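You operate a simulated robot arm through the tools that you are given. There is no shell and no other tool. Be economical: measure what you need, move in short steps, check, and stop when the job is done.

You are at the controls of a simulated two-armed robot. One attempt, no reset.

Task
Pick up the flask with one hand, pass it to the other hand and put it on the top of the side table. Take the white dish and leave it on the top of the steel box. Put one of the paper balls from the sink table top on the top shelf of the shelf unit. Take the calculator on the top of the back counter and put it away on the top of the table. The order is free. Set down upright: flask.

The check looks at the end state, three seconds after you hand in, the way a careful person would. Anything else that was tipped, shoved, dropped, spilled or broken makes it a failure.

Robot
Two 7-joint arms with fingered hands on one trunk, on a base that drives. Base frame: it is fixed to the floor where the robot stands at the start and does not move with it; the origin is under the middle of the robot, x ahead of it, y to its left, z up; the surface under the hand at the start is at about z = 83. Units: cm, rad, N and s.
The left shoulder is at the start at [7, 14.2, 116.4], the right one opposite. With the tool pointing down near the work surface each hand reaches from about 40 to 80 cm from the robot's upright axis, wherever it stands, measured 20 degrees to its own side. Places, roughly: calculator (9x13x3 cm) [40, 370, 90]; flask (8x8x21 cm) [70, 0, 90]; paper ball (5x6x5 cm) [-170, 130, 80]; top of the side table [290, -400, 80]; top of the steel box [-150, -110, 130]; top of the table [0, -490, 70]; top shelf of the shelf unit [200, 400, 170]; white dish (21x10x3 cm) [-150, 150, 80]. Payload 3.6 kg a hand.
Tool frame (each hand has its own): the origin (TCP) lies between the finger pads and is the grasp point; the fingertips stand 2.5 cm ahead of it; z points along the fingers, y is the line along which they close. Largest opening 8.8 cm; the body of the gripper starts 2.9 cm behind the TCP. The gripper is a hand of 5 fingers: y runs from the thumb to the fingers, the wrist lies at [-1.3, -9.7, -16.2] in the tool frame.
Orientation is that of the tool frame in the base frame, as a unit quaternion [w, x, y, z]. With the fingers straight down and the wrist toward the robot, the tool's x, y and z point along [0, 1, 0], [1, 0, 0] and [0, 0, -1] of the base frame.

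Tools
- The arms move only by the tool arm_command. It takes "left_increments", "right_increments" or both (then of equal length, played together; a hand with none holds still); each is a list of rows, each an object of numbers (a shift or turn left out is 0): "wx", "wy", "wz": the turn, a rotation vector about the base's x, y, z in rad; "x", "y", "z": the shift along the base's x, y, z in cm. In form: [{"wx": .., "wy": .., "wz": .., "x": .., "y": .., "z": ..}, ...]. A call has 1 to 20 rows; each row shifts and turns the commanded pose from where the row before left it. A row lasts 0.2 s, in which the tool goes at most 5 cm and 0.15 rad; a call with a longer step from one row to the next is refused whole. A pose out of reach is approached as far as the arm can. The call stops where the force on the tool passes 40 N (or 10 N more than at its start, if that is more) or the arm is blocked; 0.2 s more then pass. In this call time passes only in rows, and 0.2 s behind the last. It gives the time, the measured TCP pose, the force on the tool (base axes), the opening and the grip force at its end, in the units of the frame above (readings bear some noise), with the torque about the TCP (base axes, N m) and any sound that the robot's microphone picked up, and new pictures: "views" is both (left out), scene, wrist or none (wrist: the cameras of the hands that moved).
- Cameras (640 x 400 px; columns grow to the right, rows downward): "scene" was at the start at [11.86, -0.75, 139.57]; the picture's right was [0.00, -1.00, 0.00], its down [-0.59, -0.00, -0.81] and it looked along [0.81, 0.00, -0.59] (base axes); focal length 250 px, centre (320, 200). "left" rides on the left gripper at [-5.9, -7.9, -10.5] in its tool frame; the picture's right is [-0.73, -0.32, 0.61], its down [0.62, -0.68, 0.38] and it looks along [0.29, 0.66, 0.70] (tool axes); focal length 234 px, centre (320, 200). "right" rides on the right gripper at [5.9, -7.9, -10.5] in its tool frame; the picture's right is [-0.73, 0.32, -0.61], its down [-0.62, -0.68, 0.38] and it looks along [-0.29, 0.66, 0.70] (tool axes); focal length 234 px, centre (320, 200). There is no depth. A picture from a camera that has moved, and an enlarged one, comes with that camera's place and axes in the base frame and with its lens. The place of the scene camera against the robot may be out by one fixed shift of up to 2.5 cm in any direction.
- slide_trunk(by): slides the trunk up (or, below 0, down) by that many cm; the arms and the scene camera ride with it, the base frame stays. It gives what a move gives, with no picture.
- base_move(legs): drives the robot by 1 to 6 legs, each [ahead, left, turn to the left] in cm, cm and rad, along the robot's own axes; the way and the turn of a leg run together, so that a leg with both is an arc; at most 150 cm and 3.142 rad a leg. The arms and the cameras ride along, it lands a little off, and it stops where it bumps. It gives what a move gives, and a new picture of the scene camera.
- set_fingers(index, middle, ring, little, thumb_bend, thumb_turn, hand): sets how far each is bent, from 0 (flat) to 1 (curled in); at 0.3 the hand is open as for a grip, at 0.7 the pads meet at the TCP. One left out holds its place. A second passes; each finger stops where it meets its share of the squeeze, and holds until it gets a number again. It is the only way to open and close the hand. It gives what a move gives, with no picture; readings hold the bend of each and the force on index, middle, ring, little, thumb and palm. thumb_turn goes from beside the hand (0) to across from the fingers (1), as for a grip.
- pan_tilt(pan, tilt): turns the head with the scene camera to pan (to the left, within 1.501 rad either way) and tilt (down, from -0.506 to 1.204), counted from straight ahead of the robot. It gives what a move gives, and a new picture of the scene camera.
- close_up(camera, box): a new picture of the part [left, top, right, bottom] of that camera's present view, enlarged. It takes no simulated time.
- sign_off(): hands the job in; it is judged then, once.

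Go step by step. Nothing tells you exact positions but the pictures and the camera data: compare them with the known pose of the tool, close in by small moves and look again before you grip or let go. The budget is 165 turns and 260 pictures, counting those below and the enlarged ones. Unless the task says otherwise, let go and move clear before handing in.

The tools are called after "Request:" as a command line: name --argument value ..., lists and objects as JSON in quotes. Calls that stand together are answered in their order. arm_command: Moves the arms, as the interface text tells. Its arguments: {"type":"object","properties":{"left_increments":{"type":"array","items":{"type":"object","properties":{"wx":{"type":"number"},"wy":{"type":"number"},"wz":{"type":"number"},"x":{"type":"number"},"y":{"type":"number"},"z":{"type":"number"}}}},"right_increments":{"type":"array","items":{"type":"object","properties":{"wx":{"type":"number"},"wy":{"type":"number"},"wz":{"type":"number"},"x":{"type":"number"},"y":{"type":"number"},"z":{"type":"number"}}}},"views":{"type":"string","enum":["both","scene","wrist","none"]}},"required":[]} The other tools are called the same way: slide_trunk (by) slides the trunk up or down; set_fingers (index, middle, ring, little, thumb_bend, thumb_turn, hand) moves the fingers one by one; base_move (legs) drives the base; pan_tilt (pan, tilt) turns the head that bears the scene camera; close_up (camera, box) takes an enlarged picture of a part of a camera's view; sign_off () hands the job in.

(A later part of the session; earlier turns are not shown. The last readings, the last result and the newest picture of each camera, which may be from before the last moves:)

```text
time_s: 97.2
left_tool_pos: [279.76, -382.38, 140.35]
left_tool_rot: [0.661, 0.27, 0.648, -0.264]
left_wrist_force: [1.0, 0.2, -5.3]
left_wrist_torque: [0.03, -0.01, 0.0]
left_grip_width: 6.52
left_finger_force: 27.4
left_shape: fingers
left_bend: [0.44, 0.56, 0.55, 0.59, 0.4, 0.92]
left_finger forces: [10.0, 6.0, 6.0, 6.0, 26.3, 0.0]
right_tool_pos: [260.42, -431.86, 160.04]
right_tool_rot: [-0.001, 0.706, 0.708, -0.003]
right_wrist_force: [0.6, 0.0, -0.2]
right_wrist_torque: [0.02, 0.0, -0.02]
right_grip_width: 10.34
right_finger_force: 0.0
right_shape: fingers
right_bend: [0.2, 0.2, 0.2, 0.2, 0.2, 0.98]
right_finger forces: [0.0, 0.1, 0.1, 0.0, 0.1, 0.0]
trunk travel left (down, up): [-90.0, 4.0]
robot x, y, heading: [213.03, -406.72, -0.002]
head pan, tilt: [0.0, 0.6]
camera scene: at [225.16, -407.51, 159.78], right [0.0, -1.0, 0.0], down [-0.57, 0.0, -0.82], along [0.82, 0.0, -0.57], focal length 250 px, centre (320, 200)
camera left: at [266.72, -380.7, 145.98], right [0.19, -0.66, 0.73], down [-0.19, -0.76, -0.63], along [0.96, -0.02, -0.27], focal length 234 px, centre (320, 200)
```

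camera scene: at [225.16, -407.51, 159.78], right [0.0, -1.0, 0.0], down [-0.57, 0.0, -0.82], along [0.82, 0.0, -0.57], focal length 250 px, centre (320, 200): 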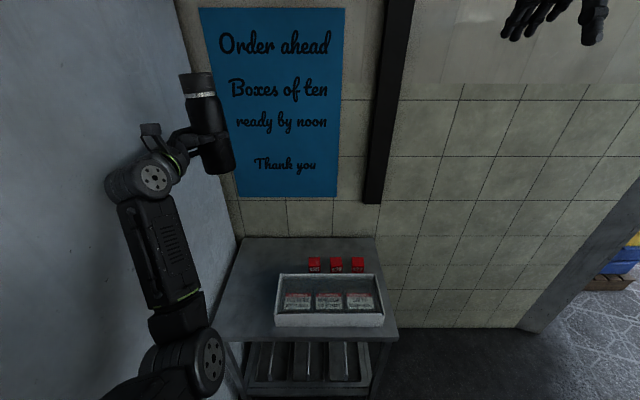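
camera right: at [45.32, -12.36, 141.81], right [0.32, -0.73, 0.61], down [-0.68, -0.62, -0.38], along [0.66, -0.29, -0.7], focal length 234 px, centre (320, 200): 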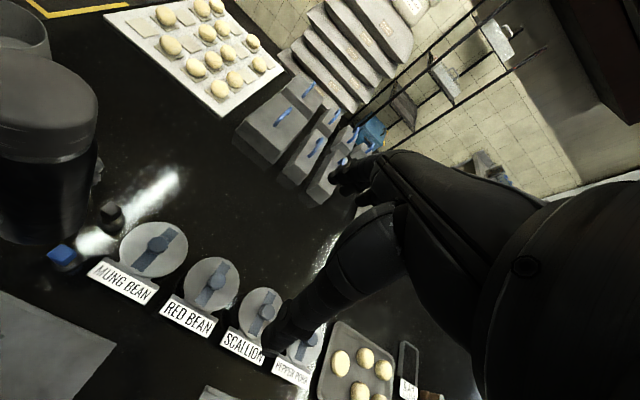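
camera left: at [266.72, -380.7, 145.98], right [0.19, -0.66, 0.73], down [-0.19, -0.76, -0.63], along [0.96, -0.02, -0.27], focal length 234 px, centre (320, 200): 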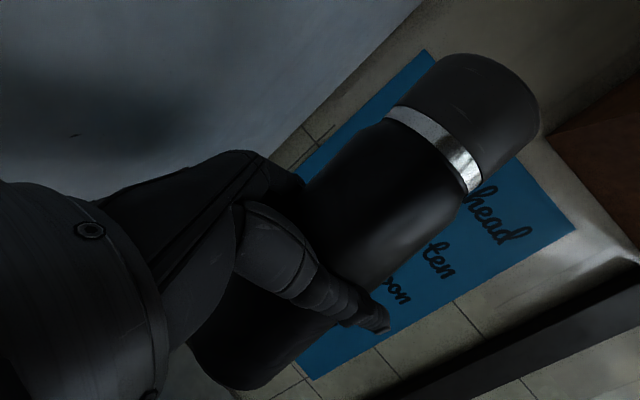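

The position is good. I'll lower the trunk 30, then continue down with the arm.

Request:
slide_trunk --by -30

Request:
arm_command --left_increments '[{"z": -3}, {"z": -3}, {"z": -3}, {"z": -3}, {"z": -3}]'

```text
time_s: 100.2
left_tool_pos: [279.67, -382.56, 110.35]
left_tool_rot: [0.661, 0.269, 0.649, -0.264]
left_wrist_force: [-0.4, 0.6, -5.3]
left_wrist_torque: [0.06, 0.03, 0.03]
left_grip_width: 6.54
left_finger_force: 26.9
left_shape: fingers
left_bend: [0.44, 0.56, 0.55, 0.59, 0.4, 0.92]
left_finger forces: [9.8, 5.8, 6.1, 5.9, 26.5, 0.0]
right_tool_pos: [260.17, -432.1, 130.05]
right_tool_rot: [0.0, 0.706, 0.708, -0.001]
right_wrist_force: [0.5, 1.1, -0.9]
right_wrist_torque: [0.04, -0.01, 0.03]
right_grip_width: 10.33
right_finger_force: 0.0
right_shape: fingers
right_bend: [0.2, 0.2, 0.2, 0.2, 0.2, 0.98]
right_finger forces: [0.0, 0.0, 0.1, 0.1, 0.1, 0.0]
trunk travel left (down, up): [-60.0, 34.0]
robot x, y, heading: [213.19, -406.99, -0.001]
head pan, tilt: [0.0, 0.6]
```

```text
time_s: 101.4
left_tool_pos: [279.49, -382.4, 95.44]
left_tool_rot: [0.662, 0.271, 0.647, -0.265]
left_wrist_force: [-0.4, -0.5, -5.5]
left_wrist_torque: [0.06, 0.01, 0.04]
left_grip_width: 6.52
left_finger_force: 27.2
left_shape: fingers
left_bend: [0.44, 0.56, 0.55, 0.59, 0.4, 0.93]
left_finger forces: [9.9, 6.1, 6.0, 6.1, 26.7, 0.1]
right_tool_pos: [260.13, -431.99, 130.07]
right_tool_rot: [0.002, 0.706, 0.708, -0.002]
right_wrist_force: [-0.1, -0.8, 0.1]
right_wrist_torque: [0.0, 0.01, -0.03]
right_grip_width: 10.36
right_finger_force: 0.0
right_shape: fingers
right_bend: [0.2, 0.2, 0.2, 0.2, 0.2, 0.98]
right_finger forces: [0.0, 0.0, 0.1, 0.1, 0.0, 0.0]
trunk travel left (down, up): [-60.0, 34.0]
robot x, y, heading: [212.78, -406.8, -0.005]
head pan, tilt: [0.0, 0.6]
camera scene: at [224.99, -407.63, 129.8], right [0.0, -1.0, 0.0], down [-0.57, 0.0, -0.82], along [0.82, 0.0, -0.57], focal length 250 px, centre (320, 200)
camera left: at [266.54, -380.76, 101.0], right [0.19, -0.66, 0.73], down [-0.19, -0.76, -0.63], along [0.96, -0.02, -0.27], focal length 234 px, centre (320, 200)
```

scene: 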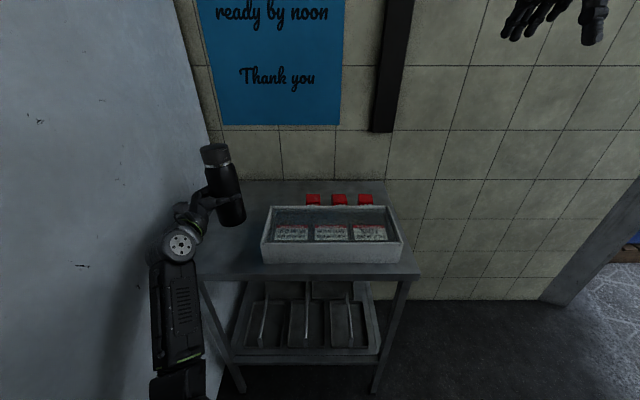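
left: 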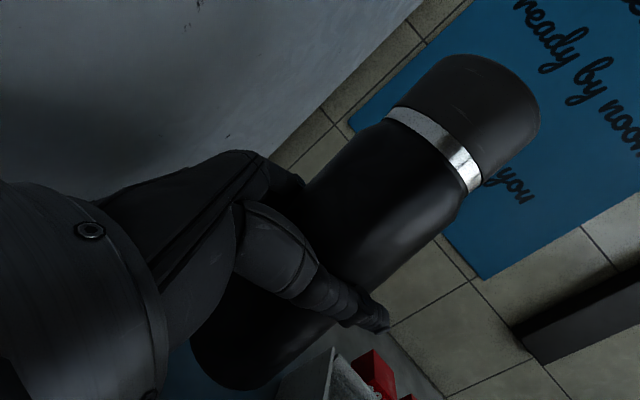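

Request:
arm_command --left_increments '[{"z": -2}, {"z": -2}, {"z": -2}, {"z": -0.7}, {"z": -0.6}]' --views "scene"

Request:
close_up --camera "scene" --box '[140, 130, 300, 290]'

```text
time_s: 102.6
left_tool_pos: [279.41, -382.49, 88.46]
left_tool_rot: [0.663, 0.271, 0.646, -0.263]
left_wrist_force: [0.1, 1.1, 4.0]
left_wrist_torque: [0.12, -0.25, 0.01]
left_grip_width: 6.55
left_finger_force: 28.4
left_shape: fingers
left_bend: [0.44, 0.56, 0.55, 0.59, 0.4, 0.92]
left_finger forces: [9.1, 5.8, 6.5, 7.1, 27.5, 0.0]
right_tool_pos: [259.95, -432.11, 130.21]
right_tool_rot: [0.001, 0.707, 0.707, -0.001]
right_wrist_force: [-1.4, 0.7, 0.5]
right_wrist_torque: [0.01, 0.01, -0.01]
right_grip_width: 10.35
right_finger_force: 0.1
right_shape: fingers
right_bend: [0.2, 0.2, 0.2, 0.2, 0.2, 0.98]
right_finger forces: [0.0, 0.0, 0.0, 0.0, 0.0, 0.0]
trunk travel left (down, up): [-60.0, 34.0]
robot x, y, heading: [212.8, -406.98, -0.005]
head pan, tilt: [0.0, 0.6]
camera scene: at [224.76, -407.72, 129.84], right [0.0, -1.0, 0.0], down [-0.56, 0.0, -0.83], along [0.83, 0.0, -0.56], focal length 250 px, centre (320, 200)
```

scene: 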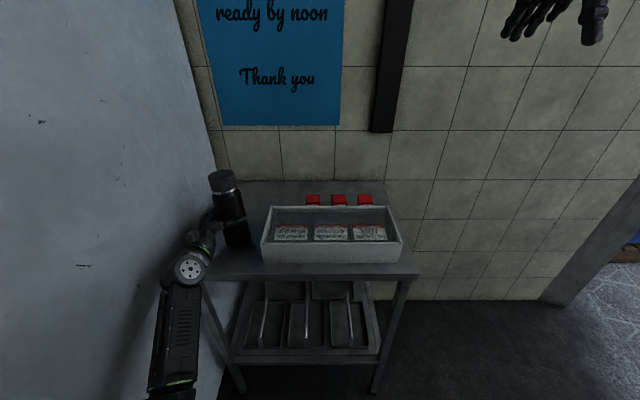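

```text
2.50 times, centred on (220, 210) of scene
camera zoom: at [224.76, -407.72, 129.84], right [0.0, -1.0, 0.0], down [-0.56, 0.0, -0.83], along [0.83, 0.0, -0.56], focal length 624 px, centre (570, 175)
```

zoom: 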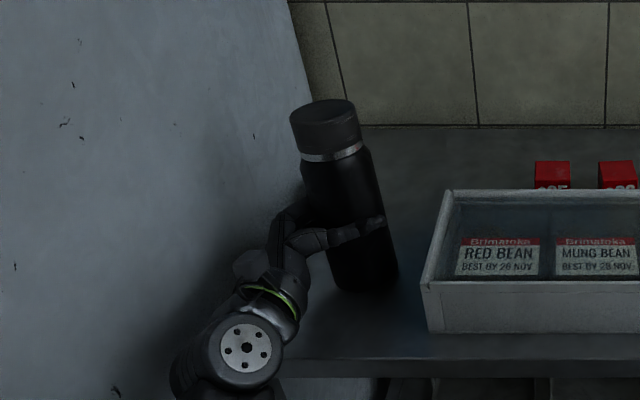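

The force reading changed sign, so the flask is standing on the table. I'll release it and check.

Request:
set_fingers --hand "left" --index 0.2 --middle 0.2 --ring 0.2 --little 0.2 --thumb_bend 0.2

Request:
close_up --camera "scene" --box '[140, 130, 300, 290]'

Request:
close_up --camera "left" --box '[0, 0, 640, 400]'

```text
time_s: 103.6
left_tool_pos: [279.54, -382.55, 88.36]
left_tool_rot: [0.662, 0.27, 0.648, -0.263]
left_wrist_force: [-0.6, -0.1, 0.6]
left_wrist_torque: [0.02, -0.04, -0.04]
left_grip_width: 10.4
left_finger_force: 0.0
left_shape: fingers
left_bend: [0.2, 0.2, 0.2, 0.2, 0.19, 0.98]
left_finger forces: [0.0, 0.1, 0.0, 0.1, 0.2, 0.0]
right_tool_pos: [260.16, -432.06, 130.23]
right_tool_rot: [0.001, 0.707, 0.707, -0.001]
right_wrist_force: [-0.3, 0.3, 0.5]
right_wrist_torque: [-0.01, -0.01, 0.04]
right_grip_width: 10.32
right_finger_force: 0.0
right_shape: fingers
right_bend: [0.2, 0.2, 0.2, 0.2, 0.2, 0.98]
right_finger forces: [0.1, 0.0, 0.1, 0.1, 0.0, 0.1]
trunk travel left (down, up): [-60.0, 34.0]
robot x, y, heading: [212.57, -406.82, -0.002]
head pan, tilt: [0.0, 0.6]
```

```text
2.50 times, centred on (220, 210) of scene
camera zoom: at [224.86, -407.7, 129.81], right [0.0, -1.0, 0.0], down [-0.56, 0.0, -0.83], along [0.83, 0.0, -0.56], focal length 624 px, centre (570, 175)
```

zoom: 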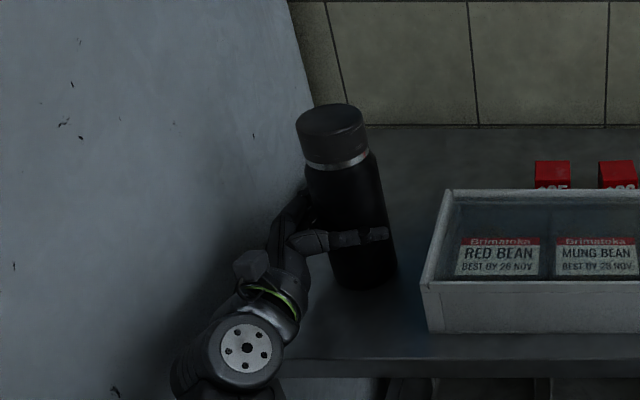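

```text
1.00 times, centred on (320, 200) of left (not enlarged: the box is as wide or as high as the picture)
camera zoom: at [266.45, -380.88, 93.83], right [0.19, -0.66, 0.73], down [-0.19, -0.75, -0.63], along [0.96, -0.02, -0.27], focal length 234 px, centre (320, 200)
```

zoom: 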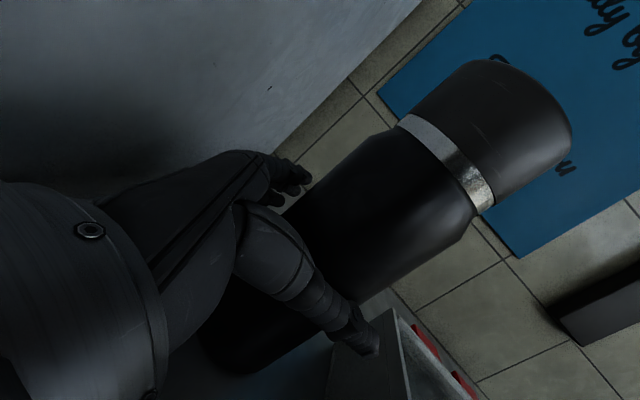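

The flask stands free. I'll open a touch wider and back the hand straight out along its axis.

Request:
set_fingers --hand "left" --index 0.12 --middle 0.12 --ring 0.12 --little 0.12 --thumb_bend 0.1

Request:
arm_command --left_increments '[{"x": -0.7, "y": 0.68}, {"x": -1.4, "y": 1.35}, {"x": -1.4, "y": 1.35}, {"x": -2.1, "y": 2.0}, {"x": -3, "y": 1}, {"x": -4}]'

```text
time_s: 104.6
left_tool_pos: [279.39, -382.62, 88.22]
left_tool_rot: [0.662, 0.27, 0.647, -0.265]
left_wrist_force: [-0.3, 0.1, -0.2]
left_wrist_torque: [0.02, 0.02, 0.01]
left_grip_width: 11.81
left_finger_force: 0.0
left_shape: fingers
left_bend: [0.12, 0.12, 0.12, 0.12, 0.1, 0.98]
left_finger forces: [0.1, 0.1, 0.0, 0.1, 0.0, 0.1]
right_tool_pos: [260.03, -432.09, 130.17]
right_tool_rot: [0.001, 0.706, 0.708, -0.001]
right_wrist_force: [0.5, 0.3, 0.5]
right_wrist_torque: [-0.02, -0.02, -0.03]
right_grip_width: 10.37
right_finger_force: 0.0
right_shape: fingers
right_bend: [0.2, 0.2, 0.2, 0.2, 0.2, 0.98]
right_finger forces: [0.0, 0.1, 0.0, 0.0, 0.0, 0.0]
trunk travel left (down, up): [-60.0, 34.0]
robot x, y, heading: [213.14, -406.47, -0.001]
head pan, tilt: [0.0, 0.6]
```

```text
time_s: 106.0
left_tool_pos: [267.04, -376.8, 87.99]
left_tool_rot: [0.66, 0.273, 0.648, -0.264]
left_wrist_force: [-0.8, -0.9, 0.1]
left_wrist_torque: [-0.01, -0.02, 0.0]
left_grip_width: 11.81
left_finger_force: 0.0
left_shape: fingers
left_bend: [0.12, 0.12, 0.12, 0.12, 0.1, 0.98]
left_finger forces: [0.0, 0.1, 0.0, 0.0, 0.1, 0.1]
right_tool_pos: [260.35, -432.79, 129.87]
right_tool_rot: [-0.001, 0.707, 0.707, 0.0]
right_wrist_force: [0.2, 0.3, -0.5]
right_wrist_torque: [0.02, 0.0, 0.01]
right_grip_width: 10.33
right_finger_force: 0.1
right_shape: fingers
right_bend: [0.2, 0.2, 0.2, 0.2, 0.2, 0.98]
right_finger forces: [0.1, 0.1, 0.0, 0.1, 0.0, 0.0]
trunk travel left (down, up): [-60.0, 34.0]
robot x, y, heading: [212.85, -406.67, -0.004]
head pan, tilt: [0.0, 0.6]
camera scene: at [225.12, -408.33, 129.78], right [0.0, -1.0, 0.0], down [-0.57, 0.01, -0.82], along [0.82, 0.0, -0.57], focal length 250 px, centre (320, 200)
camera left: at [253.99, -375.16, 93.73], right [0.19, -0.66, 0.73], down [-0.19, -0.75, -0.63], along [0.96, -0.02, -0.27], focal length 234 px, centre (320, 200)
```

scene: 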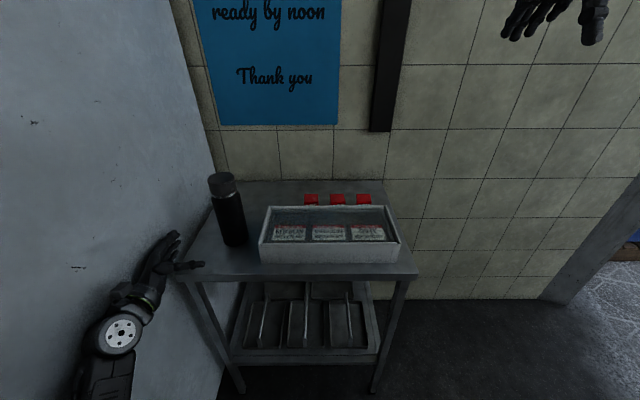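
left: 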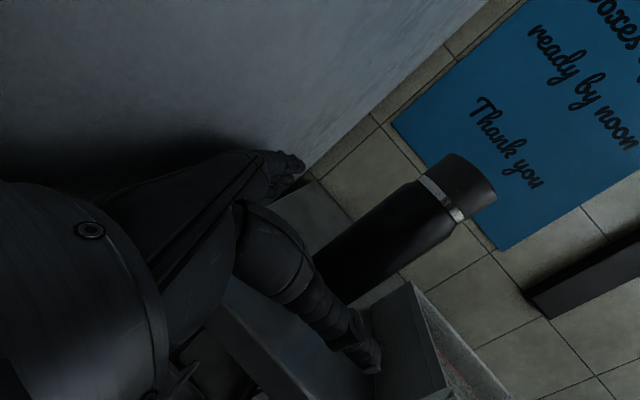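

The flask is placed and upright. I'll pull back, restore the left hand to fingers-down, and retrace the route.

Request:
arm_command --left_increments '[{"x": -2, "y": -2, "z": 3}, {"x": -2, "y": -2, "z": 3}, {"z": 4}]' --views "none"

Request:
base_move --legs '[[-60, 0, 0]]'

Request:
arm_command --left_increments '[{"wz": -0.14, "z": 1}, {"wz": -0.14, "z": 1}, {"wz": -0.14, "z": 1}, {"wz": -0.14, "z": 1}, {"wz": -0.14, "z": 1}, {"wz": -0.14, "z": 1}, {"wx": 0.1428, "z": 1}, {"wx": 0.1428, "z": 1}, {"wx": 0.1428, "z": 1}, {"wx": 0.1428, "z": 1}, {"wx": 0.1428, "z": 1}, {"wx": 0.1428, "z": 1}, {"wx": 0.1428, "z": 1}, {"wx": 0.1428, "z": 1}, {"wx": 0.1428, "z": 1}, {"wx": 0.1428, "z": 1}, {"wx": 0.1428, "z": 1}]' --views "scene"

```text
time_s: 106.8
left_tool_pos: [262.9, -380.16, 97.99]
left_tool_rot: [0.662, 0.269, 0.647, -0.265]
left_wrist_force: [-0.3, 0.0, 0.7]
left_wrist_torque: [0.03, 0.0, -0.04]
left_grip_width: 11.8
left_finger_force: 0.0
left_shape: fingers
left_bend: [0.12, 0.12, 0.12, 0.12, 0.1, 0.98]
left_finger forces: [0.0, 0.0, 0.0, 0.1, 0.0, 0.0]
right_tool_pos: [260.07, -431.89, 130.24]
right_tool_rot: [0.001, 0.707, 0.708, -0.001]
right_wrist_force: [0.3, 0.9, -0.5]
right_wrist_torque: [-0.02, 0.01, 0.0]
right_grip_width: 10.34
right_finger_force: 0.2
right_shape: fingers
right_bend: [0.2, 0.2, 0.2, 0.2, 0.2, 0.98]
right_finger forces: [0.0, 0.0, 0.0, 0.0, 0.0, 0.0]
trunk travel left (down, up): [-60.0, 34.0]
robot x, y, heading: [212.78, -406.9, -0.003]
head pan, tilt: [0.0, 0.6]
```

```text
time_s: 110.2
left_tool_pos: [202.99, -380.12, 98.09]
left_tool_rot: [0.663, 0.269, 0.648, -0.262]
left_wrist_force: [-0.1, 0.2, 0.0]
left_wrist_torque: [0.0, -0.04, 0.01]
left_grip_width: 11.83
left_finger_force: 0.0
left_shape: fingers
left_bend: [0.12, 0.12, 0.12, 0.12, 0.1, 0.98]
left_finger forces: [0.0, 0.0, 0.0, 0.1, 0.0, 0.0]
right_tool_pos: [200.58, -431.94, 130.19]
right_tool_rot: [0.001, 0.705, 0.709, 0.0]
right_wrist_force: [-0.1, 0.9, -0.4]
right_wrist_torque: [0.01, 0.01, 0.01]
right_grip_width: 10.35
right_finger_force: 0.1
right_shape: fingers
right_bend: [0.2, 0.2, 0.2, 0.2, 0.2, 0.98]
right_finger forces: [0.1, 0.0, 0.0, 0.0, 0.0, 0.0]
trunk travel left (down, up): [-60.0, 34.0]
robot x, y, heading: [152.92, -406.86, 0.004]
head pan, tilt: [0.0, 0.6]
camera scene: at [165.13, -407.73, 129.81], right [0.01, -1.0, 0.0], down [-0.56, 0.0, -0.83], along [0.83, 0.0, -0.56], focal length 250 px, centre (320, 200)
```

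scene: 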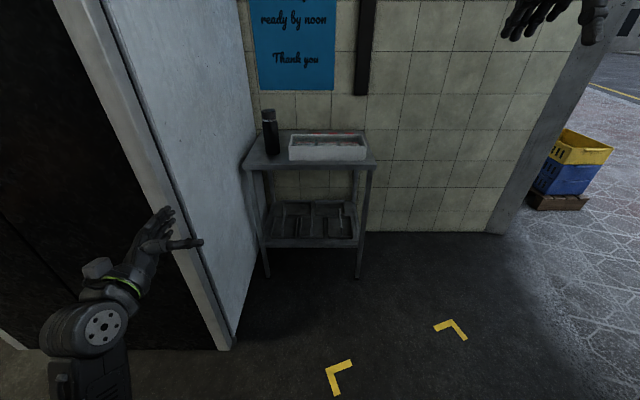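

```text
time_s: 113.8
left_tool_pos: [202.95, -380.18, 115.14]
left_tool_rot: [-0.009, 0.712, 0.702, -0.019]
left_wrist_force: [1.0, 0.1, 0.0]
left_wrist_torque: [0.04, 0.0, -0.02]
left_grip_width: 11.8
left_finger_force: 0.0
left_shape: fingers
left_bend: [0.12, 0.12, 0.12, 0.12, 0.1, 0.98]
left_finger forces: [0.0, 0.1, 0.0, 0.0, 0.0, 0.1]
right_tool_pos: [200.44, -432.04, 130.17]
right_tool_rot: [0.001, 0.704, 0.71, -0.001]
right_wrist_force: [0.1, -0.7, -0.3]
right_wrist_torque: [0.0, 0.01, 0.03]
right_grip_width: 10.34
right_finger_force: 0.0
right_shape: fingers
right_bend: [0.2, 0.2, 0.2, 0.2, 0.2, 0.98]
right_finger forces: [0.1, 0.0, 0.0, 0.0, 0.0, 0.0]
trunk travel left (down, up): [-60.0, 34.0]
robot x, y, heading: [153.54, -406.99, 0.005]
head pan, tilt: [0.0, 0.6]
camera scene: at [165.1, -407.86, 129.81], right [0.01, -1.0, 0.0], down [-0.56, 0.0, -0.83], along [0.83, 0.0, -0.56], focal length 250 px, centre (320, 200)
```

scene: 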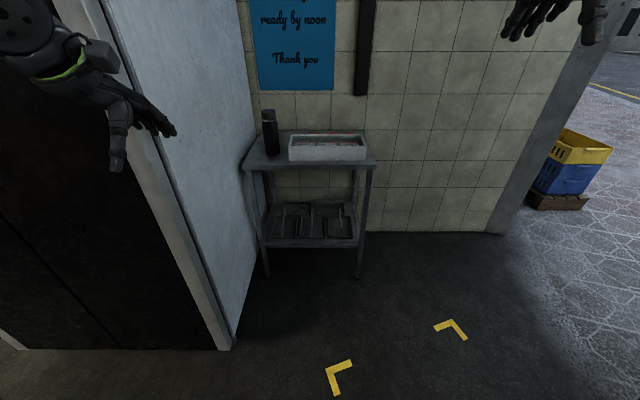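

The flask is fine. I'll raise the trunk to standard height and retrace the path through the gap.

Request:
slide_trunk --by 10

Request:
base_move --legs '[[0, 0, 1.57], [145, 0, 0], [0, 0, 1.57], [150, 0, 0], [13, 0, 0], [0, 0, -1.57]]'

```text
time_s: 115.1
left_tool_pos: [203.0, -379.97, 125.06]
left_tool_rot: [-0.008, 0.712, 0.701, -0.019]
left_wrist_force: [-1.1, 0.3, -0.5]
left_wrist_torque: [0.0, -0.04, 0.0]
left_grip_width: 11.82
left_finger_force: 0.1
left_shape: fingers
left_bend: [0.12, 0.12, 0.12, 0.12, 0.1, 0.98]
left_finger forces: [0.1, 0.0, 0.1, 0.1, 0.0, 0.0]
right_tool_pos: [200.65, -431.8, 140.21]
right_tool_rot: [0.0, 0.705, 0.71, -0.001]
right_wrist_force: [0.1, -1.3, 0.2]
right_wrist_torque: [0.0, 0.0, 0.04]
right_grip_width: 10.33
right_finger_force: 0.1
right_shape: fingers
right_bend: [0.2, 0.2, 0.2, 0.2, 0.2, 0.98]
right_finger forces: [0.0, 0.0, 0.1, 0.0, 0.1, 0.1]
trunk travel left (down, up): [-70.0, 24.0]
robot x, y, heading: [153.38, -406.98, 0.007]
head pan, tilt: [0.0, 0.6]
```

```text
time_s: 141.7
left_tool_pos: [-33.63, -207.33, 125.09]
left_tool_rot: [0.008, 0.029, 0.999, -0.02]
left_wrist_force: [0.3, 0.2, -0.3]
left_wrist_torque: [0.0, -0.01, 0.02]
left_grip_width: 11.84
left_finger_force: 0.1
left_shape: fingers
left_bend: [0.12, 0.12, 0.12, 0.12, 0.1, 0.98]
left_finger forces: [0.0, 0.1, 0.0, 0.0, 0.0, 0.0]
right_tool_pos: [18.2, -212.03, 140.19]
right_tool_rot: [0.001, 0.018, 1.0, 0.001]
right_wrist_force: [-0.7, 0.5, 0.1]
right_wrist_torque: [-0.01, 0.01, 0.01]
right_grip_width: 10.34
right_finger_force: 0.0
right_shape: fingers
right_bend: [0.2, 0.2, 0.2, 0.2, 0.2, 0.98]
right_finger forces: [0.0, 0.0, 0.0, 0.0, 0.1, 0.0]
trunk travel left (down, up): [-70.0, 24.0]
robot x, y, heading: [-8.96, -258.18, 1.539]
head pan, tilt: [0.0, 0.6]
camera scene: at [-10.2, -245.2, 139.81], right [1.0, -0.04, 0.0], down [-0.02, -0.56, -0.82], along [0.03, 0.82, -0.57], focal length 250 px, centre (320, 200)
```

scene: 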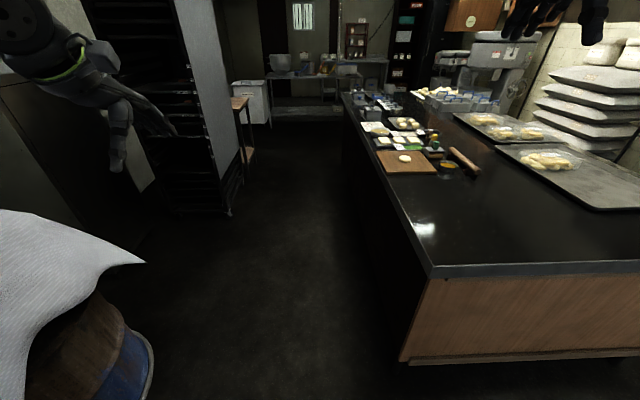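

The corridor ahead is clear. I'll drive back up to y≈0 and look left toward the sink table.

Request:
base_move --legs '[[0, 10, 0.03], [130, 0, 0], [130, 0, 0]]'

Request:
pan_tilt --pan 0.9 --tilt 0.35

Request:
pan_tilt --pan 1.5 --tilt 0.4

```text
time_s: 155.1
left_tool_pos: [-39.43, 53.13, 125.2]
left_tool_rot: [0.008, 0.022, 1.0, -0.02]
left_wrist_force: [0.7, 0.4, 0.2]
left_wrist_torque: [0.01, -0.02, 0.01]
left_grip_width: 11.83
left_finger_force: 0.0
left_shape: fingers
left_bend: [0.12, 0.12, 0.12, 0.12, 0.1, 0.98]
left_finger forces: [0.1, 0.0, 0.0, 0.1, 0.0, 0.0]
right_tool_pos: [12.24, 49.27, 140.23]
right_tool_rot: [0.001, 0.01, 1.0, 0.0]
right_wrist_force: [0.5, 0.3, 0.4]
right_wrist_torque: [0.01, -0.01, 0.02]
right_grip_width: 10.33
right_finger_force: 0.0
right_shape: fingers
right_bend: [0.2, 0.2, 0.2, 0.2, 0.2, 0.98]
right_finger forces: [0.0, 0.0, 0.0, 0.0, 0.0, 0.1]
trunk travel left (down, up): [-70.0, 24.0]
robot x, y, heading: [-13.95, 2.73, 1.547]
head pan, tilt: [0.0, 0.6]
camera scene: at [-15.51, 15.68, 139.82], right [1.0, -0.02, 0.0], down [-0.01, -0.56, -0.83], along [0.02, 0.82, -0.56], focal length 250 px, centre (320, 200)
```

scene: 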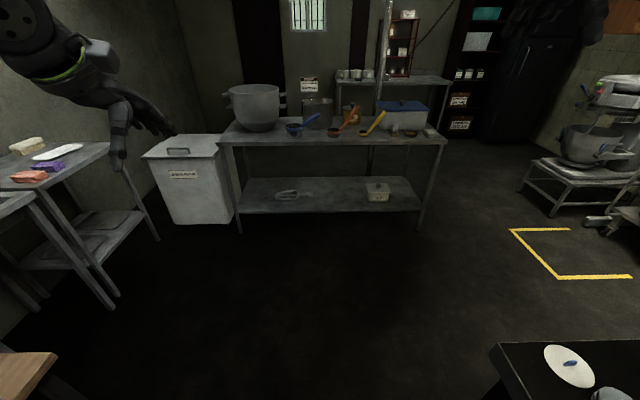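

```text
time_s: 156.3
left_tool_pos: [-39.49, 53.07, 125.07]
left_tool_rot: [0.007, 0.022, 1.0, -0.02]
left_wrist_force: [-0.1, 0.0, 0.6]
left_wrist_torque: [-0.03, 0.0, 0.05]
left_grip_width: 11.84
left_finger_force: 0.1
left_shape: fingers
left_bend: [0.12, 0.12, 0.12, 0.12, 0.1, 0.98]
left_finger forces: [0.0, 0.1, 0.0, 0.0, 0.1, 0.0]
right_tool_pos: [12.26, 49.23, 140.14]
right_tool_rot: [0.001, 0.011, 1.0, 0.0]
right_wrist_force: [-0.5, 0.7, -0.4]
right_wrist_torque: [0.0, 0.0, 0.02]
right_grip_width: 10.35
right_finger_force: 0.1
right_shape: fingers
right_bend: [0.2, 0.2, 0.2, 0.2, 0.2, 0.98]
right_finger forces: [0.0, 0.1, 0.0, 0.0, 0.1, 0.0]
trunk travel left (down, up): [-70.0, 24.0]
robot x, y, heading: [-13.99, 2.42, 1.54]
head pan, tilt: [0.901, 0.351]
camera scene: at [-22.87, 12.84, 142.09], right [0.64, 0.77, 0.0], down [0.26, -0.22, -0.94], along [-0.72, 0.6, -0.34], focal length 250 px, centre (320, 200)
```

scene: 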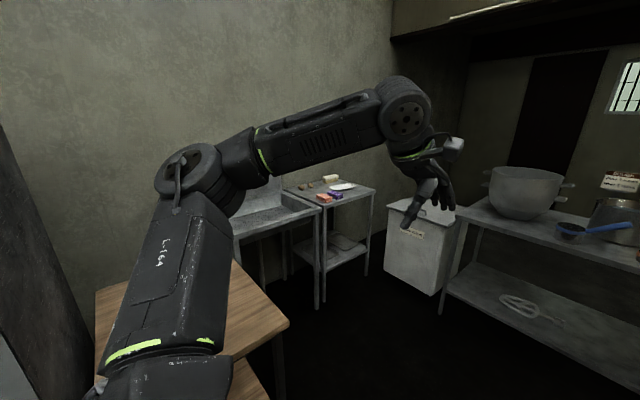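

```text
time_s: 157.3
left_tool_pos: [-39.54, 53.14, 125.11]
left_tool_rot: [0.007, 0.022, 1.0, -0.019]
left_wrist_force: [-1.0, -0.6, 0.0]
left_wrist_torque: [-0.01, -0.01, 0.03]
left_grip_width: 11.79
left_finger_force: 0.0
left_shape: fingers
left_bend: [0.12, 0.12, 0.12, 0.12, 0.1, 0.98]
left_finger forces: [0.0, 0.0, 0.1, 0.0, 0.0, 0.0]
right_tool_pos: [12.22, 49.32, 140.08]
right_tool_rot: [0.001, 0.011, 1.0, 0.0]
right_wrist_force: [-0.7, 0.4, 0.3]
right_wrist_torque: [0.03, 0.03, -0.01]
right_grip_width: 10.36
right_finger_force: 0.1
right_shape: fingers
right_bend: [0.2, 0.2, 0.2, 0.2, 0.2, 0.98]
right_finger forces: [0.0, 0.0, 0.0, 0.0, 0.0, 0.0]
trunk travel left (down, up): [-70.0, 24.0]
robot x, y, heading: [-14.32, 2.87, 1.544]
head pan, tilt: [1.499, 0.4]
camera scene: at [-24.94, 7.77, 141.64], right [0.1, 1.0, 0.0], down [0.39, -0.04, -0.92], along [-0.92, 0.09, -0.39], focal length 250 px, centre (320, 200)
```

scene: 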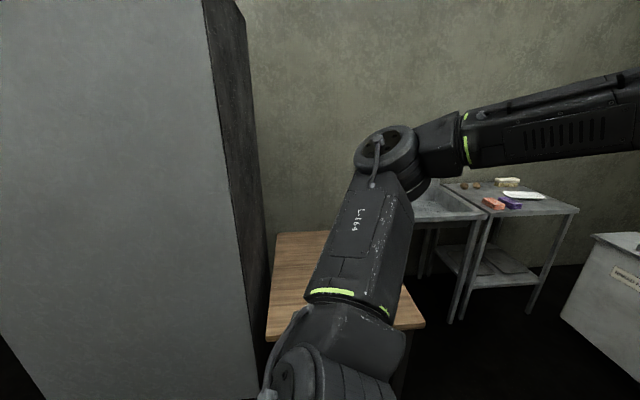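

The sink table is at about x −140 to −190, y 114–169. The white dish is near [−165, 159] and the paper balls near [−185, 133]. I'll drive there and face it.

Request:
pan_tilt --pan 0.0 --tilt 0.6

Request:
base_move --legs '[[110, 0, 0.02], [0, 0, 1.57], [78, 0, 0], [0, -18, 0]]'

Request:
close_up --camera "scene" --box '[200, 100, 520, 300]'

```text
time_s: 158.9
left_tool_pos: [-39.36, 53.14, 125.1]
left_tool_rot: [0.007, 0.022, 1.0, -0.021]
left_wrist_force: [0.4, 0.3, -0.3]
left_wrist_torque: [0.01, -0.03, 0.02]
left_grip_width: 11.82
left_finger_force: 0.1
left_shape: fingers
left_bend: [0.12, 0.12, 0.12, 0.12, 0.1, 0.98]
left_finger forces: [0.1, 0.0, 0.1, 0.1, 0.0, 0.0]
right_tool_pos: [12.42, 49.27, 140.06]
right_tool_rot: [0.001, 0.011, 1.0, 0.0]
right_wrist_force: [-0.3, 0.5, -0.7]
right_wrist_torque: [0.02, 0.0, 0.0]
right_grip_width: 10.32
right_finger_force: 0.1
right_shape: fingers
right_bend: [0.2, 0.2, 0.2, 0.2, 0.2, 0.98]
right_finger forces: [0.0, 0.0, 0.0, 0.0, 0.0, 0.0]
trunk travel left (down, up): [-70.0, 24.0]
robot x, y, heading: [-13.6, 2.54, 1.545]
head pan, tilt: [0.0, 0.6]
camera scene: at [-15.52, 15.71, 139.81], right [1.0, -0.02, 0.0], down [-0.01, -0.56, -0.83], along [0.02, 0.82, -0.56], focal length 250 px, centre (320, 200)
```

scene: 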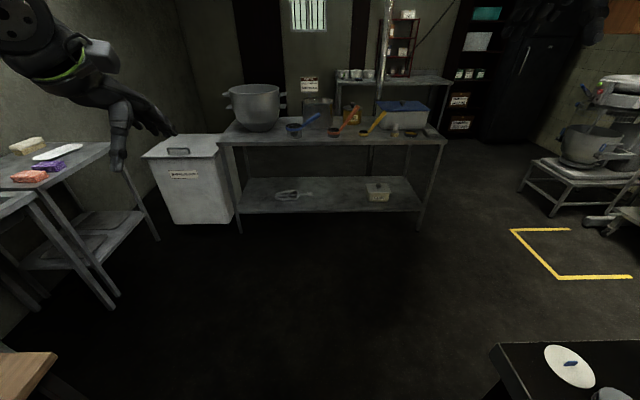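

```text
time_s: 173.2
left_tool_pos: [-140.31, 102.52, 125.03]
left_tool_rot: [0.019, -0.702, 0.712, -0.007]
left_wrist_force: [0.2, 0.0, -0.5]
left_wrist_torque: [0.02, 0.01, 0.0]
left_grip_width: 11.79
left_finger_force: 0.1
left_shape: fingers
left_bend: [0.12, 0.12, 0.12, 0.12, 0.1, 0.98]
left_finger forces: [0.0, 0.0, 0.0, 0.1, 0.0, 0.0]
right_tool_pos: [-138.0, 154.34, 140.23]
right_tool_rot: [-0.002, 0.71, -0.704, -0.001]
right_wrist_force: [0.1, -0.6, -0.1]
right_wrist_torque: [0.05, 0.01, 0.0]
right_grip_width: 10.35
right_finger_force: 0.0
right_shape: fingers
right_bend: [0.2, 0.2, 0.2, 0.2, 0.2, 0.98]
right_finger forces: [0.0, 0.1, 0.0, 0.0, 0.1, 0.0]
trunk travel left (down, up): [-70.0, 24.0]
robot x, y, heading: [-90.66, 129.21, -3.136]
head pan, tilt: [0.0, 0.6]
camera scene: at [-106.36, 128.68, 139.81], right [-0.01, 1.0, 0.0], down [0.56, 0.01, -0.83], along [-0.83, 0.0, -0.56], focal length 250 px, centre (320, 200)
```

scene: 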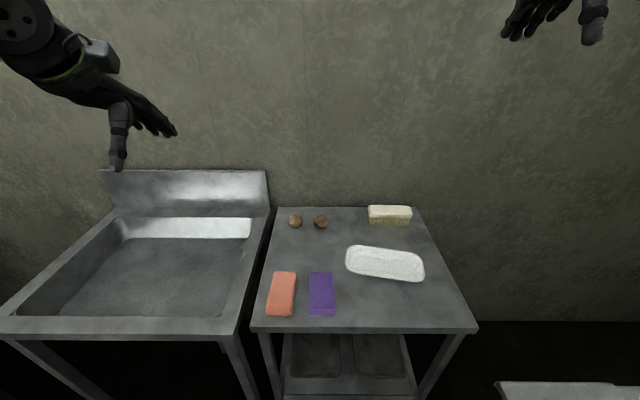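

```text
2.00 times, centred on (360, 200) of scene
camera zoom: at [-106.36, 128.68, 139.81], right [-0.01, 1.0, 0.0], down [0.56, 0.01, -0.83], along [-0.83, 0.0, -0.56], focal length 499 px, centre (240, 200)
```

zoom: 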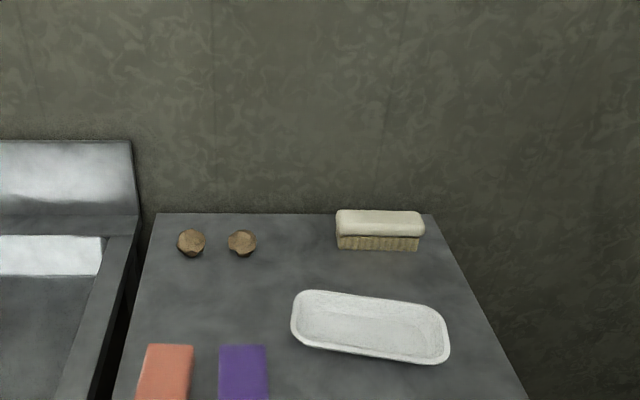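

The dish is at about [−158.5, 148.5] with its long side roughly along y, turned about 10°. Two crumpled brown balls lie at [−178, 129] and [−178, 119]. I'll move 14 cm closer and bring the right hand over the dish's near rim.

Request:
base_move --legs '[[14, 0, 0]]'

Request:
arm_command --right_increments '[{"z": -4}, {"z": -4}, {"z": -4}, {"z": -4, "wz": -0.08}, {"z": -4, "wz": -0.09}]'

```text
time_s: 174.6
left_tool_pos: [-153.99, 102.68, 125.17]
left_tool_rot: [0.018, -0.702, 0.711, -0.008]
left_wrist_force: [0.1, -0.8, 0.6]
left_wrist_torque: [0.0, 0.0, 0.01]
left_grip_width: 11.82
left_finger_force: 0.1
left_shape: fingers
left_bend: [0.12, 0.12, 0.12, 0.12, 0.1, 0.98]
left_finger forces: [0.1, 0.1, 0.0, 0.0, 0.1, 0.0]
right_tool_pos: [-151.55, 154.61, 140.24]
right_tool_rot: [0.0, 0.71, -0.704, -0.002]
right_wrist_force: [0.5, 0.0, 0.5]
right_wrist_torque: [-0.03, -0.01, -0.03]
right_grip_width: 10.35
right_finger_force: 0.2
right_shape: fingers
right_bend: [0.2, 0.2, 0.2, 0.2, 0.2, 0.98]
right_finger forces: [0.0, 0.0, 0.0, 0.0, 0.0, 0.0]
trunk travel left (down, up): [-70.0, 24.0]
robot x, y, heading: [-104.73, 130.11, -3.134]
head pan, tilt: [0.0, 0.6]
camera scene: at [-119.98, 128.88, 139.84], right [-0.01, 1.0, 0.0], down [0.56, 0.0, -0.83], along [-0.83, 0.0, -0.56], focal length 250 px, centre (320, 200)
```

scene: 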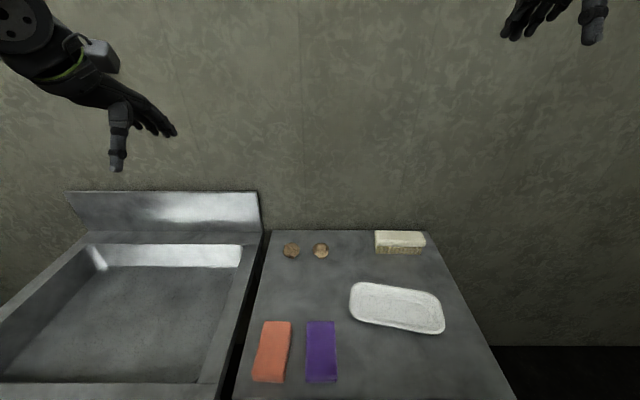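

```text
time_s: 175.8
left_tool_pos: [-154.17, 102.67, 125.04]
left_tool_rot: [0.019, -0.702, 0.711, -0.009]
left_wrist_force: [1.0, -0.2, 0.5]
left_wrist_torque: [0.01, -0.03, -0.02]
left_grip_width: 11.78
left_finger_force: 0.0
left_shape: fingers
left_bend: [0.12, 0.12, 0.12, 0.12, 0.1, 0.98]
left_finger forces: [0.0, 0.0, 0.1, 0.0, 0.0, 0.1]
right_tool_pos: [-151.73, 154.59, 120.06]
right_tool_rot: [0.002, -0.647, 0.762, 0.0]
right_wrist_force: [0.7, 0.6, -0.5]
right_wrist_torque: [-0.02, -0.01, 0.01]
right_grip_width: 10.36
right_finger_force: 0.0
right_shape: fingers
right_bend: [0.2, 0.2, 0.2, 0.2, 0.2, 0.98]
right_finger forces: [0.0, 0.1, 0.1, 0.1, 0.0, 0.1]
trunk travel left (down, up): [-70.0, 24.0]
robot x, y, heading: [-104.37, 129.58, -3.142]
head pan, tilt: [0.0, 0.6]
camera scene: at [-120.26, 128.87, 139.81], right [-0.01, 1.0, 0.0], down [0.57, 0.0, -0.82], along [-0.82, 0.0, -0.57], focal length 250 px, centre (320, 200)
camera right: at [-144.78, 147.62, 130.6], right [-0.2, 0.77, 0.61], down [0.77, 0.51, -0.38], along [-0.6, 0.39, -0.7], focal length 234 px, centre (320, 200)
```

scene: 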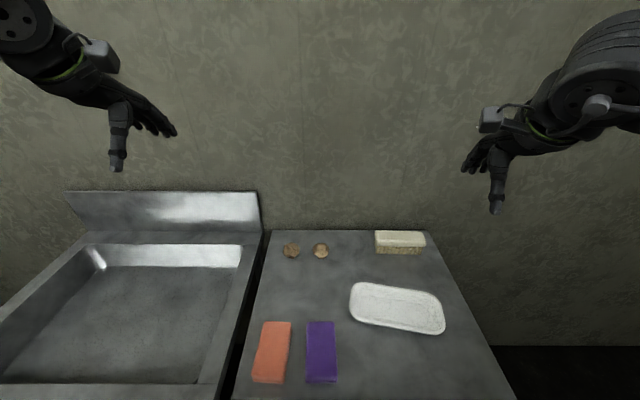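
right: 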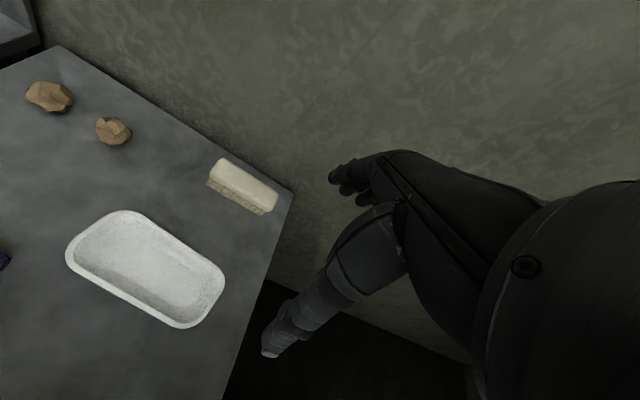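

From the wrist camera, the near long rim's midpoint is about [−148.7, 147.5] at z≈83. I'll move the hand over it at z=95 and look again.

Request:
set_fingers --hand "right" --index 0.3 --middle 0.3 --ring 0.3 --little 0.3 --thumb_bend 0.3

Request:
arm_command --right_increments '[{"y": -4, "x": 1.5}, {"y": -3.1, "x": 1.5, "z": -3}, {"z": -5}, {"z": -5}, {"z": -5}, {"z": -5}, {"z": -2}]'

Request:
close_up --camera "scene" --box '[300, 140, 500, 340]'

```text
time_s: 176.8
left_tool_pos: [-154.18, 102.72, 125.14]
left_tool_rot: [0.02, -0.702, 0.712, -0.007]
left_wrist_force: [-0.5, 0.1, 0.1]
left_wrist_torque: [-0.01, 0.0, -0.02]
left_grip_width: 11.82
left_finger_force: 0.1
left_shape: fingers
left_bend: [0.12, 0.12, 0.12, 0.12, 0.1, 0.98]
left_finger forces: [0.1, 0.0, 0.0, 0.1, 0.0, 0.0]
right_tool_pos: [-151.65, 154.48, 120.16]
right_tool_rot: [0.001, -0.648, 0.761, 0.001]
right_wrist_force: [-0.5, 0.7, -0.7]
right_wrist_torque: [-0.02, 0.01, -0.01]
right_grip_width: 8.56
right_finger_force: 0.0
right_shape: fingers
right_bend: [0.3, 0.3, 0.3, 0.3, 0.3, 0.98]
right_finger forces: [0.1, 0.0, 0.0, 0.0, 0.0, 0.0]
trunk travel left (down, up): [-70.0, 24.0]
robot x, y, heading: [-104.61, 129.43, -3.137]
head pan, tilt: [0.0, 0.6]
```

```text
time_s: 178.4
left_tool_pos: [-154.17, 102.8, 125.22]
left_tool_rot: [0.02, -0.702, 0.712, -0.009]
left_wrist_force: [-0.6, 0.9, 0.1]
left_wrist_torque: [-0.03, 0.0, -0.03]
left_grip_width: 11.83
left_finger_force: 0.0
left_shape: fingers
left_bend: [0.12, 0.12, 0.12, 0.12, 0.1, 0.98]
left_finger forces: [0.1, 0.0, 0.0, 0.0, 0.0, 0.0]
right_tool_pos: [-148.77, 147.47, 95.21]
right_tool_rot: [0.001, -0.648, 0.762, 0.001]
right_wrist_force: [0.7, -0.1, -0.3]
right_wrist_torque: [-0.04, -0.03, -0.01]
right_grip_width: 8.52
right_finger_force: 0.0
right_shape: fingers
right_bend: [0.3, 0.3, 0.3, 0.3, 0.3, 0.98]
right_finger forces: [0.0, 0.0, 0.1, 0.0, 0.0, 0.0]
trunk travel left (down, up): [-70.0, 24.0]
robot x, y, heading: [-104.68, 129.44, -3.137]
head pan, tilt: [0.0, 0.6]
camera scene: at [-120.18, 128.83, 139.82], right [-0.01, 1.0, 0.0], down [0.56, 0.0, -0.83], along [-0.83, 0.0, -0.56], focal length 250 px, centre (320, 200)
camera right: at [-141.76, 140.51, 105.67], right [-0.2, 0.77, 0.61], down [0.77, 0.51, -0.38], along [-0.6, 0.39, -0.69], focal length 234 px, centre (320, 200)
```

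scene: 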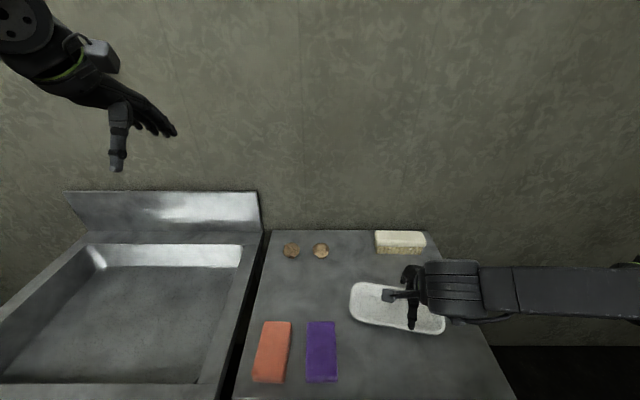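
right: 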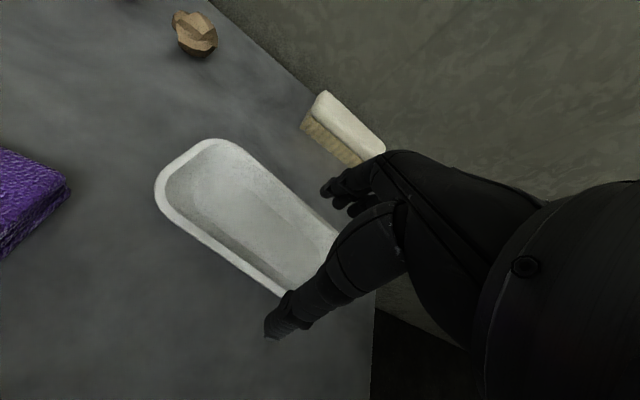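

```text
2.00 times, centred on (400, 240) of scene
camera zoom: at [-120.18, 128.83, 139.82], right [-0.01, 1.0, 0.0], down [0.56, 0.0, -0.83], along [-0.83, 0.0, -0.56], focal length 499 px, centre (160, 120)
```

zoom: 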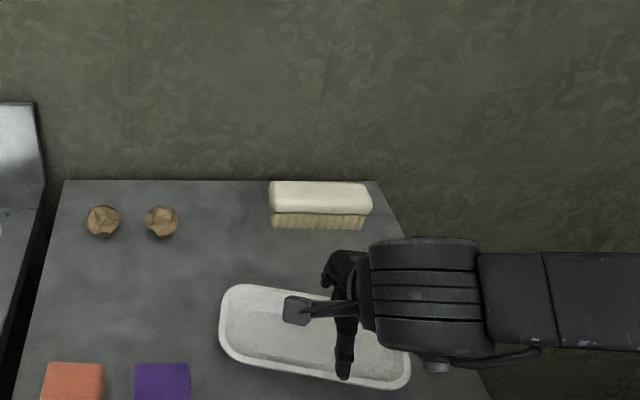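

The rim position is confirmed at x≈−148.6. I'll lower the hand so the fingers go inside the dish and the thumb outside its rim.

Request:
arm_command --right_increments '[{"z": -3}, {"z": -3}, {"z": -2}, {"z": -1.5}, {"z": -1}, {"z": -0.5}]'

Request:
close_up --camera "scene" --box '[340, 220, 480, 360]'

```text
time_s: 179.8
left_tool_pos: [-153.68, 102.49, 125.26]
left_tool_rot: [0.018, -0.702, 0.712, -0.006]
left_wrist_force: [0.3, 0.1, 0.7]
left_wrist_torque: [-0.03, 0.03, -0.03]
left_grip_width: 11.8
left_finger_force: 0.1
left_shape: fingers
left_bend: [0.12, 0.12, 0.12, 0.12, 0.1, 0.98]
left_finger forces: [0.0, 0.0, 0.0, 0.0, 0.1, 0.0]
right_tool_pos: [-148.56, 147.29, 84.55]
right_tool_rot: [-0.002, -0.648, 0.761, 0.004]
right_wrist_force: [4.3, 0.4, 28.2]
right_wrist_torque: [0.49, 1.4, -0.11]
right_grip_width: 8.63
right_finger_force: 14.3
right_shape: fingers
right_bend: [0.29, 0.3, 0.3, 0.3, 0.3, 0.98]
right_finger forces: [1.4, 26.8, 0.1, 0.0, 0.0, 0.1]
trunk travel left (down, up): [-70.0, 24.0]
robot x, y, heading: [-104.54, 129.4, -3.137]
head pan, tilt: [0.0, 0.6]
camera scene: at [-119.63, 128.68, 139.92], right [-0.01, 1.0, 0.0], down [0.56, 0.0, -0.83], along [-0.83, 0.0, -0.56], focal length 250 px, centre (320, 200)
camera right: at [-141.52, 140.43, 95.0], right [-0.2, 0.77, 0.61], down [0.77, 0.51, -0.39], along [-0.61, 0.39, -0.69], focal length 234 px, centre (320, 200)
```

scene: 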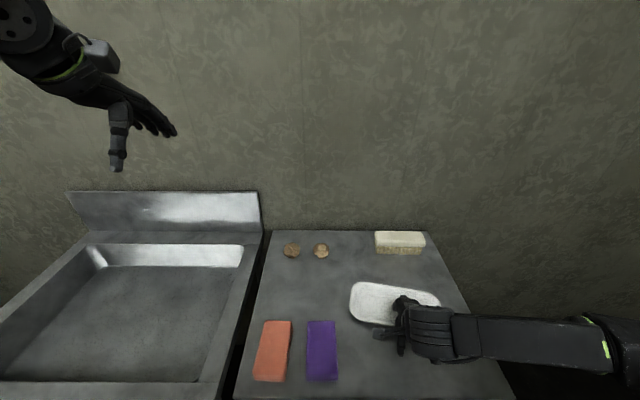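
right: 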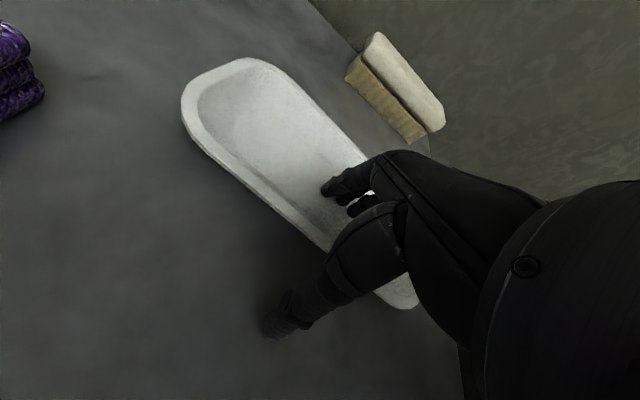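

```text
2.86 times, centred on (410, 290) of scene
camera zoom: at [-119.63, 128.68, 139.92], right [-0.01, 1.0, 0.0], down [0.56, 0.0, -0.83], along [-0.83, 0.0, -0.56], focal length 713 px, centre (63, -57)
```

zoom: 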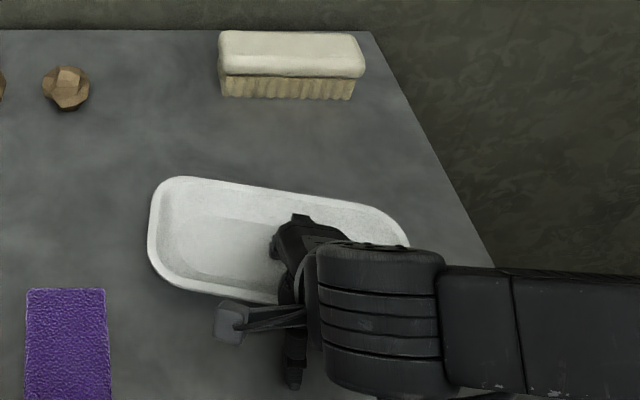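

The middle finger touched the dish floor with 27 N. I'll lift 0.7 cm and then pinch the rim.

Request:
arm_command --right_increments '[{"z": 0.7}]' --views "none"

Request:
set_fingers --hand "right" --index 0.75 --middle 0.75 --ring 0.75 --little 0.75 --thumb_bend 0.75

Request:
close_up --camera "right" --box '[120, 30, 460, 370]'

```text
time_s: 180.2
left_tool_pos: [-154.1, 102.76, 125.09]
left_tool_rot: [0.019, -0.702, 0.712, -0.009]
left_wrist_force: [-0.5, 0.3, 0.4]
left_wrist_torque: [-0.01, -0.01, 0.0]
left_grip_width: 11.81
left_finger_force: 0.0
left_shape: fingers
left_bend: [0.12, 0.12, 0.12, 0.12, 0.1, 0.98]
left_finger forces: [0.1, 0.0, 0.0, 0.0, 0.0, 0.1]
right_tool_pos: [-148.67, 147.44, 84.81]
right_tool_rot: [0.002, -0.648, 0.761, 0.001]
right_wrist_force: [0.4, -0.7, 8.1]
right_wrist_torque: [0.12, 0.38, -0.02]
right_grip_width: 8.51
right_finger_force: 3.9
right_shape: fingers
right_bend: [0.3, 0.3, 0.3, 0.3, 0.3, 0.98]
right_finger forces: [0.1, 8.2, 0.0, 0.1, 0.1, 0.0]
trunk travel left (down, up): [-70.0, 24.0]
robot x, y, heading: [-104.51, 129.52, -3.136]
head pan, tilt: [0.0, 0.6]
```

```text
time_s: 181.3
left_tool_pos: [-154.23, 102.66, 125.08]
left_tool_rot: [0.019, -0.702, 0.711, -0.009]
left_wrist_force: [-0.5, 0.7, 0.5]
left_wrist_torque: [-0.01, 0.0, 0.03]
left_grip_width: 11.84
left_finger_force: 0.0
left_shape: fingers
left_bend: [0.12, 0.12, 0.12, 0.12, 0.1, 0.98]
left_finger forces: [0.1, 0.0, 0.0, 0.0, 0.0, 0.0]
right_tool_pos: [-148.87, 147.4, 85.04]
right_tool_rot: [-0.001, -0.648, 0.761, 0.002]
right_wrist_force: [0.9, -0.3, 6.1]
right_wrist_torque: [0.0, 0.09, 0.0]
right_grip_width: 0.15
right_finger_force: 7.5
right_shape: fingers
right_bend: [0.66, 0.74, 0.75, 0.75, 0.72, 0.96]
right_finger forces: [5.4, 3.8, 0.0, 0.0, 5.7, 0.0]
trunk travel left (down, up): [-70.0, 24.0]
robot x, y, heading: [-104.1, 130.03, -3.135]
head pan, tilt: [0.0, 0.6]
stopped (right hand): the force on the tool passed its limit at 41 N (the readings are from after the stop); the commanded pose is now the measured one
```

```text
1.18 times, centred on (290, 200) of right
camera zoom: at [-141.98, 140.53, 95.41], right [-0.2, 0.77, 0.61], down [0.77, 0.51, -0.39], along [-0.61, 0.39, -0.69], focal length 276 px, centre (355, 200)
```

zoom: 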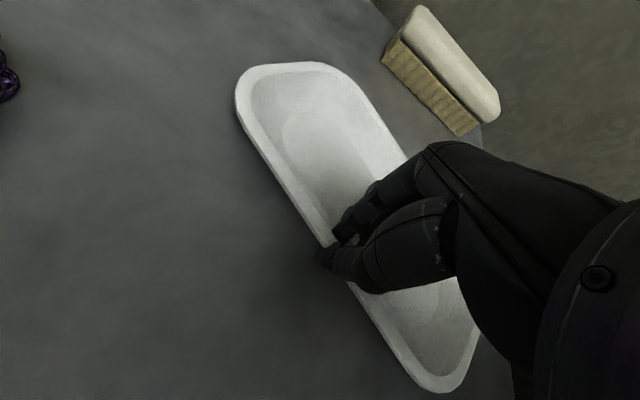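

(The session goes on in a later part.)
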